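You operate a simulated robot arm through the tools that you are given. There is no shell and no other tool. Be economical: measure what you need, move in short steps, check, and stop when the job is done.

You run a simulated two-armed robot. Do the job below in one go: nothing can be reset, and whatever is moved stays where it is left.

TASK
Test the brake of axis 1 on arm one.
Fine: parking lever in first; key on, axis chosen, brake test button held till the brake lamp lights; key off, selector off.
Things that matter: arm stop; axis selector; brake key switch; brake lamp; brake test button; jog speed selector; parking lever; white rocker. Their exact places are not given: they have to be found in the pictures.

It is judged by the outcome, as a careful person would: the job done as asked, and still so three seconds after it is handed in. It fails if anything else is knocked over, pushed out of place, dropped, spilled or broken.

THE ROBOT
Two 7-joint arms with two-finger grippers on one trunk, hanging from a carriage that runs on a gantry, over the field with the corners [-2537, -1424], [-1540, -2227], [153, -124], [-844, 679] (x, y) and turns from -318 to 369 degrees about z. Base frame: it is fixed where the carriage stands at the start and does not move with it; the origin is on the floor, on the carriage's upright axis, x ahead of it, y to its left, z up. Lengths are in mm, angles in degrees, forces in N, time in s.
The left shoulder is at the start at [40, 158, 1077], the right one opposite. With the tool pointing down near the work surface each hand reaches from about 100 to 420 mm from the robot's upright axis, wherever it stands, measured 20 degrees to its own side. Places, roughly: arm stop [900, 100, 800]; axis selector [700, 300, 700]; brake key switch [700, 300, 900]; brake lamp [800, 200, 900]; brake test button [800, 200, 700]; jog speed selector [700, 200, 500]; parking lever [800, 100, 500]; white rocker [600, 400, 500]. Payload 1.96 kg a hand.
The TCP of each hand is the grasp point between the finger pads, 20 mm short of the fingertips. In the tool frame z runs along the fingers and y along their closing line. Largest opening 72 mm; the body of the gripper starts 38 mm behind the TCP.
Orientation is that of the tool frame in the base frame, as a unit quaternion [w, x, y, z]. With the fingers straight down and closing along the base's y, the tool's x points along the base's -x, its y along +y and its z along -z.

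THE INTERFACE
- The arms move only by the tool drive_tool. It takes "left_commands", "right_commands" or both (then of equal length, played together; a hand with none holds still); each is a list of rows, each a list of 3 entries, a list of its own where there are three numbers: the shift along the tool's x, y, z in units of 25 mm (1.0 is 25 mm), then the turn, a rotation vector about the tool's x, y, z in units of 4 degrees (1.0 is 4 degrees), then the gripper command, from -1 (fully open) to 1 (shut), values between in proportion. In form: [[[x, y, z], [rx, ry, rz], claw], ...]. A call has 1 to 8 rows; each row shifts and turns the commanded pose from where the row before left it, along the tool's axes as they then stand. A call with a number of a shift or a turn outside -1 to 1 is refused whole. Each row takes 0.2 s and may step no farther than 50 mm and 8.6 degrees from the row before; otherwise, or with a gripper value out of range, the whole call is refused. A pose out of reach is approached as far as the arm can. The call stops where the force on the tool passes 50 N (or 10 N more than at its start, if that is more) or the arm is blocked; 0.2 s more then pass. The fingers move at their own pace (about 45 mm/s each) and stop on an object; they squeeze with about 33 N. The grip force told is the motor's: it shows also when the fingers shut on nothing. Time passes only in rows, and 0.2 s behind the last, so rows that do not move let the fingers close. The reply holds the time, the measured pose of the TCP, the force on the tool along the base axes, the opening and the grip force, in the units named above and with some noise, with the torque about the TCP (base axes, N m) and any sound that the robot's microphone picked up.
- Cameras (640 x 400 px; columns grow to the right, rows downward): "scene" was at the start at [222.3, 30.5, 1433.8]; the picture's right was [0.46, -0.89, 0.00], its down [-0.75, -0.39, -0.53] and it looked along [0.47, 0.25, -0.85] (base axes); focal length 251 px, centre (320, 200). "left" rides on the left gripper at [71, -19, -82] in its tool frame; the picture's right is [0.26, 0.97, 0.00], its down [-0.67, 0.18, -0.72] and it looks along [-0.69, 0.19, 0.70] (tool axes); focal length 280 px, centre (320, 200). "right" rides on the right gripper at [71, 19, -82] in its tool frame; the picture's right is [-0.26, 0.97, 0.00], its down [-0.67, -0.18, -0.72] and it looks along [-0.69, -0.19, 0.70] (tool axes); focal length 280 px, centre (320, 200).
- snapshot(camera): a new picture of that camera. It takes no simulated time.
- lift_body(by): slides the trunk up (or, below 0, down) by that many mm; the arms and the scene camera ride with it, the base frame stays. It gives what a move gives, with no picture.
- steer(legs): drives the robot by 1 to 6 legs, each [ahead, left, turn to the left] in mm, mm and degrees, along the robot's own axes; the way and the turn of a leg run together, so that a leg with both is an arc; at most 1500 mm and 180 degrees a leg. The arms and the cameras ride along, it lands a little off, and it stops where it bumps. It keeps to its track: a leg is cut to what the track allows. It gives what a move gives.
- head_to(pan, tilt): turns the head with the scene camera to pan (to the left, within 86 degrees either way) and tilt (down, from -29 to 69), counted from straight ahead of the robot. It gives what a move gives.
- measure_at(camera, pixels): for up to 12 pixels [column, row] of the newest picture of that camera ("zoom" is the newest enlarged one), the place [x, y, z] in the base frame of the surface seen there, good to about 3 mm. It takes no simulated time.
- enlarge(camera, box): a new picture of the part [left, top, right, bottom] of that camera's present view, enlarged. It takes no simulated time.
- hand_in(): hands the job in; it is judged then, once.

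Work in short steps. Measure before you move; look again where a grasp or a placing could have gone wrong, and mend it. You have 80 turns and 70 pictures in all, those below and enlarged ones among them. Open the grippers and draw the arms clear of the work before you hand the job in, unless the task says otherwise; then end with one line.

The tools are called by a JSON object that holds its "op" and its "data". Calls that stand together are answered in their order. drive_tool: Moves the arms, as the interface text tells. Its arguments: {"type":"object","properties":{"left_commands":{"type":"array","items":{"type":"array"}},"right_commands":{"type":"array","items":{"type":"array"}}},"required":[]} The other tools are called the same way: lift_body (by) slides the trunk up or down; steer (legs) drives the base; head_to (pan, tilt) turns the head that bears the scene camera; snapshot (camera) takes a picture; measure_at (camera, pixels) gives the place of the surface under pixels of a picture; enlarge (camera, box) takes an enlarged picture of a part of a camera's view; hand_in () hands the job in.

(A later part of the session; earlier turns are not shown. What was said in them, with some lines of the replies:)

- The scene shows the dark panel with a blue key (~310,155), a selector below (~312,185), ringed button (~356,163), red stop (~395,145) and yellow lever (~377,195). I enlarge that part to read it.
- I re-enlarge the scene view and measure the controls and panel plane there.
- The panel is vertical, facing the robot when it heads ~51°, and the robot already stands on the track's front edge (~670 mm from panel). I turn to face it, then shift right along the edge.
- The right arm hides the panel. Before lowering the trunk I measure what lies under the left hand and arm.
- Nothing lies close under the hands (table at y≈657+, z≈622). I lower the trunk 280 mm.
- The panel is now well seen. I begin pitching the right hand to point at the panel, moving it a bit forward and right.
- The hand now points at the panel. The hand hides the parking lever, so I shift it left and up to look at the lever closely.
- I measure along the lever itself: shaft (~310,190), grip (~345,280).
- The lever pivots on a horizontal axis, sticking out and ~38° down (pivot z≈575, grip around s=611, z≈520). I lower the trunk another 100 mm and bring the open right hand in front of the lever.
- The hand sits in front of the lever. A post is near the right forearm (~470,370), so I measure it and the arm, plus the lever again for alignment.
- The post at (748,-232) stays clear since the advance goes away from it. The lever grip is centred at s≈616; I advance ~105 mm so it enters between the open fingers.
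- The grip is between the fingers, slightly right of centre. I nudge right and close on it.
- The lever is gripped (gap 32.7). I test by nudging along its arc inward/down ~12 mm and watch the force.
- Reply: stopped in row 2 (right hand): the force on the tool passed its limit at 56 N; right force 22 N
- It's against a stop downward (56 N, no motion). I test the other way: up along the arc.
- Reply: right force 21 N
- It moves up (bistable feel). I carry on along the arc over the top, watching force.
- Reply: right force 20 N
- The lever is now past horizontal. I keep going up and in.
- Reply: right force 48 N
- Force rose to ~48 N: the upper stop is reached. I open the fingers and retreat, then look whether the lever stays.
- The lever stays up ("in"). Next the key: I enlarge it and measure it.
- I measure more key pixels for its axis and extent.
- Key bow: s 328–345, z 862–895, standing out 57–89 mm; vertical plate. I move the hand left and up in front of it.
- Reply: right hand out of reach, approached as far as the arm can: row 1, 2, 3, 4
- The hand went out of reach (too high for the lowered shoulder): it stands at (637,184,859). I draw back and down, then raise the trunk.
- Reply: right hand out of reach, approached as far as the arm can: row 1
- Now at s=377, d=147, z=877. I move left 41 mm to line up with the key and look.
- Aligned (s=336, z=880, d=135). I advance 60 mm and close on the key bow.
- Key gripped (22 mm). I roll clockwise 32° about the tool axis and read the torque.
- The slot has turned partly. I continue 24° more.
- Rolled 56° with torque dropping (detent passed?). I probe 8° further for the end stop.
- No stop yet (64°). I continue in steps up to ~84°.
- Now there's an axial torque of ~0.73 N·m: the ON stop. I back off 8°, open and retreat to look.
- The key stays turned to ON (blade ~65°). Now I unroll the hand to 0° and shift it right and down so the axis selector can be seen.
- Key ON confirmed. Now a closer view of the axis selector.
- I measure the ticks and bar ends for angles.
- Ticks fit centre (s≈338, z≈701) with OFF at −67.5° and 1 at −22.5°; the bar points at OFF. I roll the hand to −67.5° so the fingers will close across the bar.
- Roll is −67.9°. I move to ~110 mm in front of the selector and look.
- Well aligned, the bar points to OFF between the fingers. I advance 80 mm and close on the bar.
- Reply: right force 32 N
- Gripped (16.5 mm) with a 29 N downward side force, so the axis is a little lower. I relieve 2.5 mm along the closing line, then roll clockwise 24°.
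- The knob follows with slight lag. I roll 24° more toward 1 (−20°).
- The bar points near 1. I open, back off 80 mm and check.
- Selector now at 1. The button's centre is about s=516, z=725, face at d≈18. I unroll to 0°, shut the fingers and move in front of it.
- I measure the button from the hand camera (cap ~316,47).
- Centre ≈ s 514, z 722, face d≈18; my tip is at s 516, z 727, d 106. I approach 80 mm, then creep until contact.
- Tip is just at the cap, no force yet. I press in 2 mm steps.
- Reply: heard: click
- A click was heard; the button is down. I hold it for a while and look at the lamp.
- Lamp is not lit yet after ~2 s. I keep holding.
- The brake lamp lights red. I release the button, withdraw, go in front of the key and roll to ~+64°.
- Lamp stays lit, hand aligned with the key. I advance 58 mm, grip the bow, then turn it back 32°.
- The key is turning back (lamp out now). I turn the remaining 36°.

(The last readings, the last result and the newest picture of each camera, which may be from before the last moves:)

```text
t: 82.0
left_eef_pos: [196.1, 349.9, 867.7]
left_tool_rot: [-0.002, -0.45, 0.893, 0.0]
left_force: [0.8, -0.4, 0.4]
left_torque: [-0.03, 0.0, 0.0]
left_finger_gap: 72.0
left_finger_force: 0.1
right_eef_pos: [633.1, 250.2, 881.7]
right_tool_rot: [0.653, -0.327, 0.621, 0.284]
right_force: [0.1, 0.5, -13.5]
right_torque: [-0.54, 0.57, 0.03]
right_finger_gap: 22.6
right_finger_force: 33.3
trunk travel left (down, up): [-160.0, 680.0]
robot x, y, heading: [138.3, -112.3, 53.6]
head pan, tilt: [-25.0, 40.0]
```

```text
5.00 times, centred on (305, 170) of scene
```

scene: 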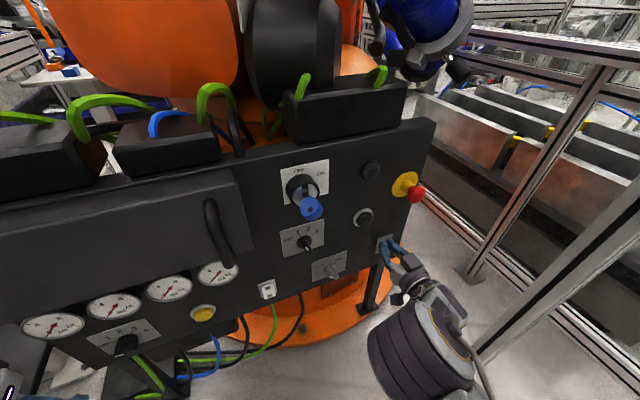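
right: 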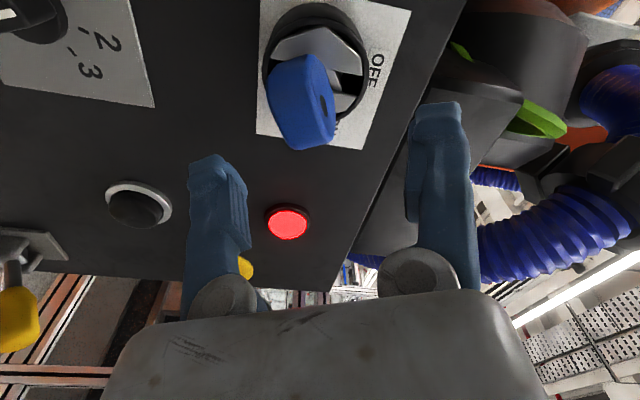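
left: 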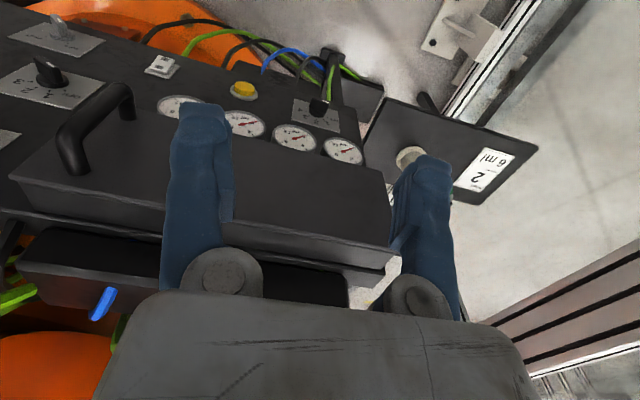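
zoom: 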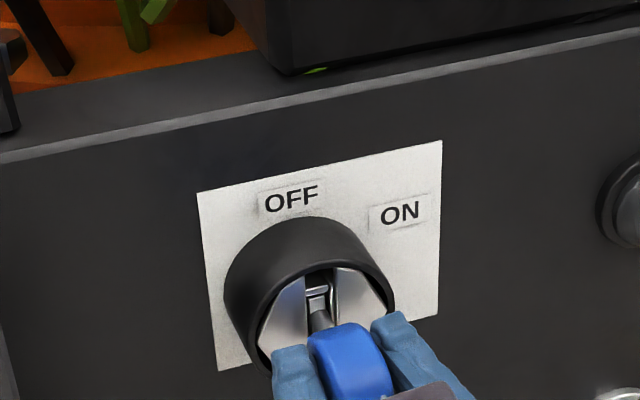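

The slot looks nearly upright. I turn a further 8° to feel the OFF stop.

{"op": "drive_tool", "data": {"right_commands": [[[0, 0, 0], [0, 0, -1], 1], [[0, 0, 0], [0, 0, -1], 1], [[0, 0, 0], [0, 0, 0], 1]]}}

```text
t: 82.8
left_eef_pos: [196.2, 350.0, 867.5]
left_tool_rot: [-0.001, -0.45, 0.893, 0.0]
left_force: [-0.9, 0.0, -0.3]
left_torque: [-0.02, -0.06, -0.01]
left_finger_gap: 71.9
left_finger_force: 0.2
right_eef_pos: [634.5, 252.3, 883.3]
right_tool_rot: [0.672, -0.369, 0.597, 0.239]
right_force: [-3.3, -4.9, -5.8]
right_torque: [-0.05, 0.76, 0.02]
right_finger_gap: 22.6
right_finger_force: 33.0
trunk travel left (down, up): [-160.0, 680.0]
robot x, y, heading: [140.4, -113.4, 53.7]
head pan, tilt: [-25.0, 40.0]
```

Axial torque ~0.56: OFF stop reached. I relax 8°, open, retreat and look.

{"op": "drive_tool", "data": {"right_commands": [[[0, 0, 0], [0, 0, 0.8], 1], [[0, 0, 0], [0, 0, 0], 0], [[0, 0, 0], [0, 0, 0], -1], [[0, 0, 0], [0, 0, 0], -1], [[0, 0, -0.8], [0, 0, 0], -1], [[0, 0, -1], [0, 0, 0], -1], [[0, 0, -1], [0, 0, 0], -1], [[0, 0, -1], [0, 0, 0], -1]]}}

{"op": "drive_tool", "data": {"right_commands": [[[0.8, -0.8, 0], [0, 0, -1], -1], [[0.8, -0.8, 0], [0, 0, -1], -1], [[0.8, -0.8, 0], [0, 0, -1], -1], [[0.8, -0.8, 0], [0, 0, -1], -1]]}}

{"op": "enlarge", "data": {"camera": "scene", "box": [260, 130, 430, 260]}}

```text
t: 84.6
left_eef_pos: [196.4, 351.0, 868.7]
left_tool_rot: [0.0, -0.45, 0.893, 0.0]
left_force: [-0.5, 0.0, -0.4]
left_torque: [0.01, -0.01, 0.02]
left_finger_gap: 72.2
left_finger_force: 0.0
right_eef_pos: [574.9, 177.4, 878.9]
right_tool_rot: [0.664, -0.352, 0.607, 0.258]
right_force: [0.0, -0.1, -0.9]
right_torque: [-0.02, 0.01, -0.01]
right_finger_gap: 72.0
right_finger_force: 0.0
trunk travel left (down, up): [-160.0, 680.0]
robot x, y, heading: [135.3, -113.1, 53.3]
head pan, tilt: [-25.0, 40.0]
```

```text
t: 85.6
left_eef_pos: [197.3, 352.2, 868.9]
left_tool_rot: [0.0, -0.45, 0.893, 0.0]
left_force: [-0.1, 0.7, 0.0]
left_torque: [0.01, -0.03, -0.03]
left_finger_gap: 71.8
left_finger_force: 0.1
right_eef_pos: [653.5, 119.9, 823.1]
right_tool_rot: [0.694, -0.435, 0.55, 0.161]
right_force: [0.5, -0.1, 0.6]
right_torque: [-0.01, 0.01, -0.01]
right_finger_gap: 72.0
right_finger_force: 0.0
trunk travel left (down, up): [-160.0, 680.0]
robot x, y, heading: [143.1, -113.4, 53.4]
head pan, tilt: [-25.0, 40.0]
```

```text
3.08 times, centred on (345, 195) of scene
```

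zoom: 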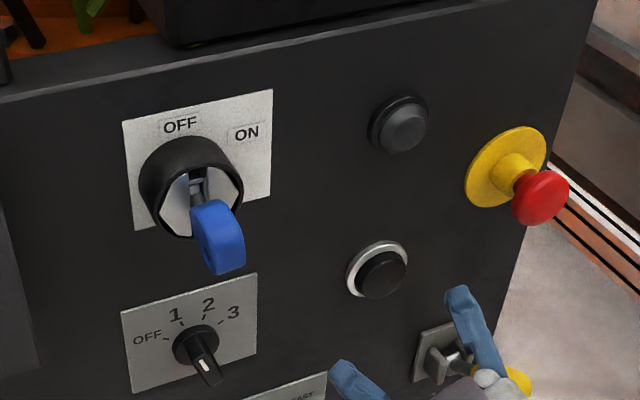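

Key is OFF. Hand roll is −25°, right for gripping the selector at 1. I go in front of it.

{"op": "drive_tool", "data": {"right_commands": [[[0.416, 0.8, 0.3], [0, 0, 0], -1], [[0.416, 0.8, 0.3], [0, 0, 0], -1], [[0.416, 0.8, 0.3], [0, 0, 0], -1], [[0.416, 0.8, 0.3], [0, 0, 0], -1], [[0.416, 0.8, 0.3], [0, 0, 0], -1], [[0.416, 0.8, 0.3], [0, 0, 0], -1], [[0.416, 0.8, 0.3], [0, 0, 0], -1]]}}

{"op": "snapshot", "data": {"camera": "right"}}

```text
t: 87.2
left_eef_pos: [197.5, 352.4, 867.7]
left_tool_rot: [-0.001, -0.45, 0.893, 0.0]
left_force: [0.3, 0.4, 0.6]
left_torque: [0.03, -0.01, 0.03]
left_finger_gap: 72.2
left_finger_force: 0.2
right_eef_pos: [614.2, 222.8, 701.0]
right_tool_rot: [0.695, -0.432, 0.552, 0.162]
right_force: [0.1, 0.2, 1.1]
right_torque: [0.01, 0.01, -0.02]
right_finger_gap: 72.0
right_finger_force: 0.0
trunk travel left (down, up): [-160.0, 680.0]
robot x, y, heading: [137.1, -113.0, 53.4]
head pan, tilt: [-25.0, 40.0]
```

```text
14 pictures are left
```

right: 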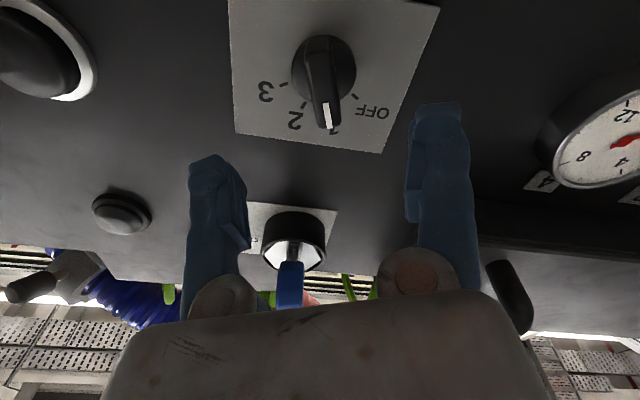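

Aligned. I advance 80 mm, close, and turn back counter-clockwise ~28°.

{"op": "drive_tool", "data": {"right_commands": [[[0.07, 0.03, 0.8], [0, 0, 0], -1], [[0, 0, 0.8], [0, 0, 0], -1], [[0, 0, 0.8], [0, 0, 0], -1], [[0, 0, 0.75], [0, 0, 0], -1], [[0, 0, 0], [0, 0, 0], 1], [[0, 0, 0], [0, 0, 0], 1], [[0, 0, 0], [0, 0, 0], 1], [[0, 0, 0], [0, 0, 0], 1]]}}

{"op": "drive_tool", "data": {"right_commands": [[[0, 0, 0], [0, 0, 0], 1], [[0, 0, 0], [0, 0, -1], 1], [[0, 0, 0], [0, 0, -1], 1], [[0, 0, 0], [0, 0, -1], 1], [[0, 0, 0], [0, 0, -1], 1], [[0, 0, 0], [0, 0, -1], 1], [[0, 0, 0], [0, 0, -1], 1], [[0, 0, 0], [0, 0, -1], 1]]}}

{"op": "snapshot", "data": {"camera": "right"}}

```text
t: 89.0
left_eef_pos: [196.0, 351.1, 867.5]
left_tool_rot: [0.0, -0.45, 0.893, 0.0]
left_force: [0.6, 0.0, 0.1]
left_torque: [0.03, 0.0, 0.02]
left_finger_gap: 72.0
left_finger_force: 0.1
right_eef_pos: [661.8, 284.1, 697.6]
right_tool_rot: [0.693, -0.433, 0.553, 0.163]
right_force: [-0.3, 3.9, -5.2]
right_torque: [0.04, 0.02, 0.13]
right_finger_gap: 15.8
right_finger_force: 25.4
trunk travel left (down, up): [-160.0, 680.0]
robot x, y, heading: [140.9, -112.9, 53.4]
head pan, tilt: [-25.0, 40.0]
```

```text
t: 90.8
left_eef_pos: [197.5, 354.0, 867.9]
left_tool_rot: [0.001, -0.451, 0.892, 0.001]
left_force: [0.3, -0.7, 0.3]
left_torque: [0.0, -0.02, -0.03]
left_finger_gap: 71.9
left_finger_force: 0.0
right_eef_pos: [662.5, 283.4, 698.0]
right_tool_rot: [0.711, -0.555, 0.431, -0.011]
right_force: [14.1, 14.3, -31.7]
right_torque: [-0.32, 0.19, -0.03]
right_finger_gap: 15.3
right_finger_force: 40.4
trunk travel left (down, up): [-160.0, 680.0]
robot x, y, heading: [143.4, -111.4, 53.7]
head pan, tilt: [-25.0, 40.0]
```

```text
13 pictures are left
```

right: 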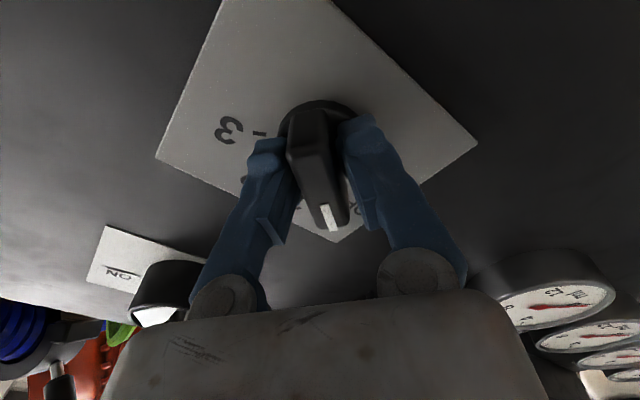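

It follows; side force 37 N, so I shift 2 mm along the closing line and roll 16° more.

{"op": "drive_tool", "data": {"right_commands": [[[0, 0.08, 0], [0, 0, 0], 1], [[0, 0, 0], [0, 0, -1], 1], [[0, 0, 0], [0, 0, -1], 1], [[0, 0, 0], [0, 0, -1], 1], [[0, 0, 0], [0, 0, -1], 1], [[0, 0, 0], [0, 0, 0], 1]]}}

{"op": "enlarge", "data": {"camera": "scene", "box": [270, 200, 360, 270]}}

```text
t: 92.2
left_eef_pos: [198.0, 351.9, 868.6]
left_tool_rot: [0.0, -0.451, 0.893, 0.0]
left_force: [0.6, -0.5, -0.5]
left_torque: [-0.01, -0.01, -0.01]
left_finger_gap: 72.2
left_finger_force: 0.1
right_eef_pos: [661.7, 283.1, 699.5]
right_tool_rot: [0.705, -0.608, 0.348, -0.11]
right_force: [5.7, -0.6, -2.1]
right_torque: [0.49, 0.5, 0.21]
right_finger_gap: 16.8
right_finger_force: 39.7
trunk travel left (down, up): [-160.0, 680.0]
robot x, y, heading: [137.2, -113.0, 53.5]
head pan, tilt: [-25.0, 40.0]
```

```text
5.71 times, centred on (315, 235) of scene
```

zoom: 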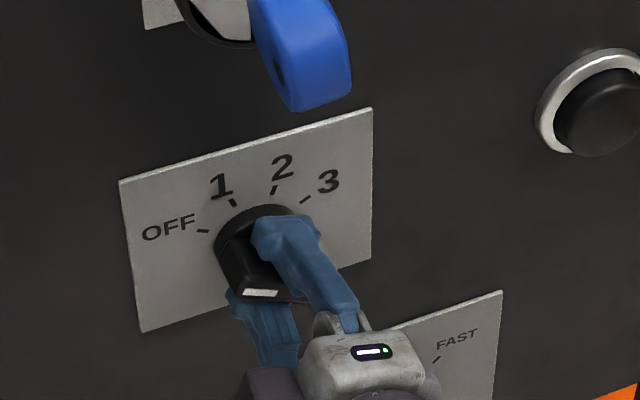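

Axial torque rose (~0.7) at the OFF stop and the bar points to OFF. I open, withdraw, and move the hand aside to check everything.

{"op": "drive_tool", "data": {"right_commands": [[[0, 0, 0], [0, 0, 0.4], 0.3], [[0, 0, 0], [0, 0, 0], -1], [[0, 0, 0], [0, 0, 0], -1], [[0, 0, 0], [0, 0, 0], -1], [[0, 0, -0.8], [0, 0, 0], -1], [[0, 0, -1], [0, 0, 0], -1], [[0, 0, -1], [0, 0, 0], -1], [[0, 0, -1], [0, 0, 0], -1]]}}

{"op": "drive_tool", "data": {"right_commands": [[[0, 0, -1], [0, 0, 0], -1], [[0, 0, -1], [0, 0, 0], -1], [[0, 0, -1], [0, 0, 0], -1], [[0, 0, -0.5], [0, 0, 0], -1]]}}

{"op": "enlarge", "data": {"camera": "scene", "box": [250, 130, 440, 290]}}

```text
t: 94.0
left_eef_pos: [198.0, 350.7, 867.3]
left_tool_rot: [0.0, -0.45, 0.893, 0.0]
left_force: [0.2, 0.0, 0.1]
left_torque: [0.03, 0.0, 0.02]
left_finger_gap: 71.9
left_finger_force: 0.1
right_eef_pos: [603.3, 205.6, 695.0]
right_tool_rot: [0.706, -0.603, 0.358, -0.1]
right_force: [-0.6, -0.2, 0.3]
right_torque: [0.01, 0.03, 0.01]
right_finger_gap: 72.1
right_finger_force: 0.0
trunk travel left (down, up): [-160.0, 680.0]
robot x, y, heading: [141.7, -110.2, 53.2]
head pan, tilt: [-25.0, 40.0]
```

```text
t: 95.0
left_eef_pos: [197.5, 352.0, 867.1]
left_tool_rot: [-0.001, -0.45, 0.893, 0.001]
left_force: [-0.2, 0.3, 0.0]
left_torque: [0.0, 0.01, 0.0]
left_finger_gap: 71.8
left_finger_force: 0.0
right_eef_pos: [546.7, 139.6, 695.7]
right_tool_rot: [0.706, -0.603, 0.358, -0.1]
right_force: [0.4, -0.3, -0.5]
right_torque: [-0.01, 0.02, 0.01]
right_finger_gap: 71.8
right_finger_force: 0.1
trunk travel left (down, up): [-160.0, 680.0]
robot x, y, heading: [133.5, -109.8, 53.6]
head pan, tilt: [-25.0, 40.0]
```

```text
2.50 times, centred on (345, 210) of scene
```

zoom: 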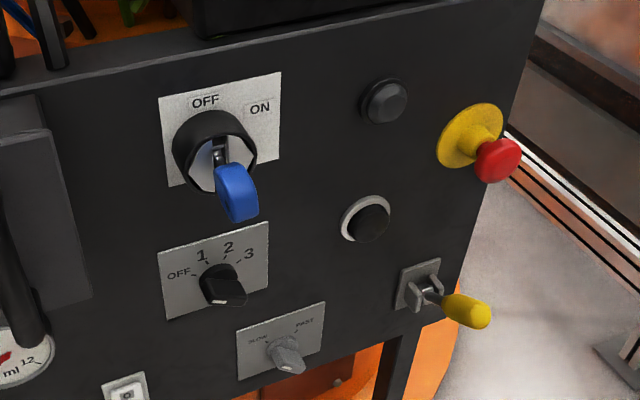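

All looks restored; one closer check of key and selector.

{"op": "enlarge", "data": {"camera": "scene", "box": [275, 150, 355, 260]}}

```text
3.64 times, centred on (315, 205) of scene
```

zoom: 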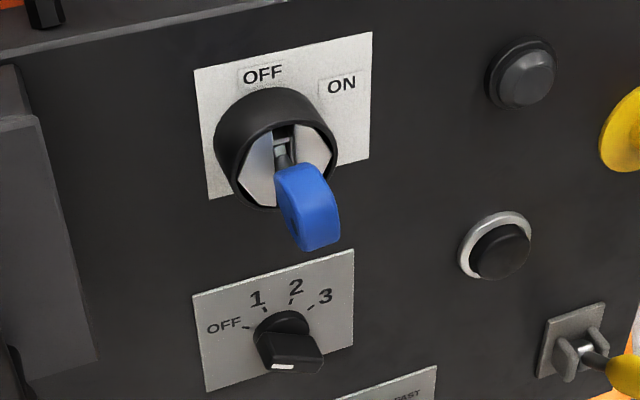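

The key seems maybe a few degrees off upright; I measure its left and right faces to judge.

{"op": "measure_at", "data": {"camera": "zoom", "pixels": [[280, 190], [285, 200], [290, 220], [297, 240], [300, 200], [305, 240], [330, 235], [325, 200], [318, 180], [336, 215], [270, 345], [318, 350]]}}

```text
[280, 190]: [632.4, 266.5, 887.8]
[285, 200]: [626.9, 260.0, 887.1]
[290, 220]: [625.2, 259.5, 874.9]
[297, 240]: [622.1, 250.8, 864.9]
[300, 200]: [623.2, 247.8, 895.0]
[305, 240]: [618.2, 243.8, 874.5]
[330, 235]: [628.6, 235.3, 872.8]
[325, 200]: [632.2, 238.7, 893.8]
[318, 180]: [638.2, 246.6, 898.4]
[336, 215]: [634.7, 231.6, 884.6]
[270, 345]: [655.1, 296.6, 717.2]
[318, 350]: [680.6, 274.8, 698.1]
```

Key faces are vertical within noise and the selector bar has its original OFF angle. Lever is in, the hand is open and ~215 mm clear of the panel, so I hand in.

{"op": "hand_in", "data": {}}

```text
The job is handed in.
```

I tested the axis 1 brake on arm one: the parking lever went in first, then with the key on and axis 1 chosen I held the test button for about 4 s until the brake lamp lit, then turned the key and selector back to off.
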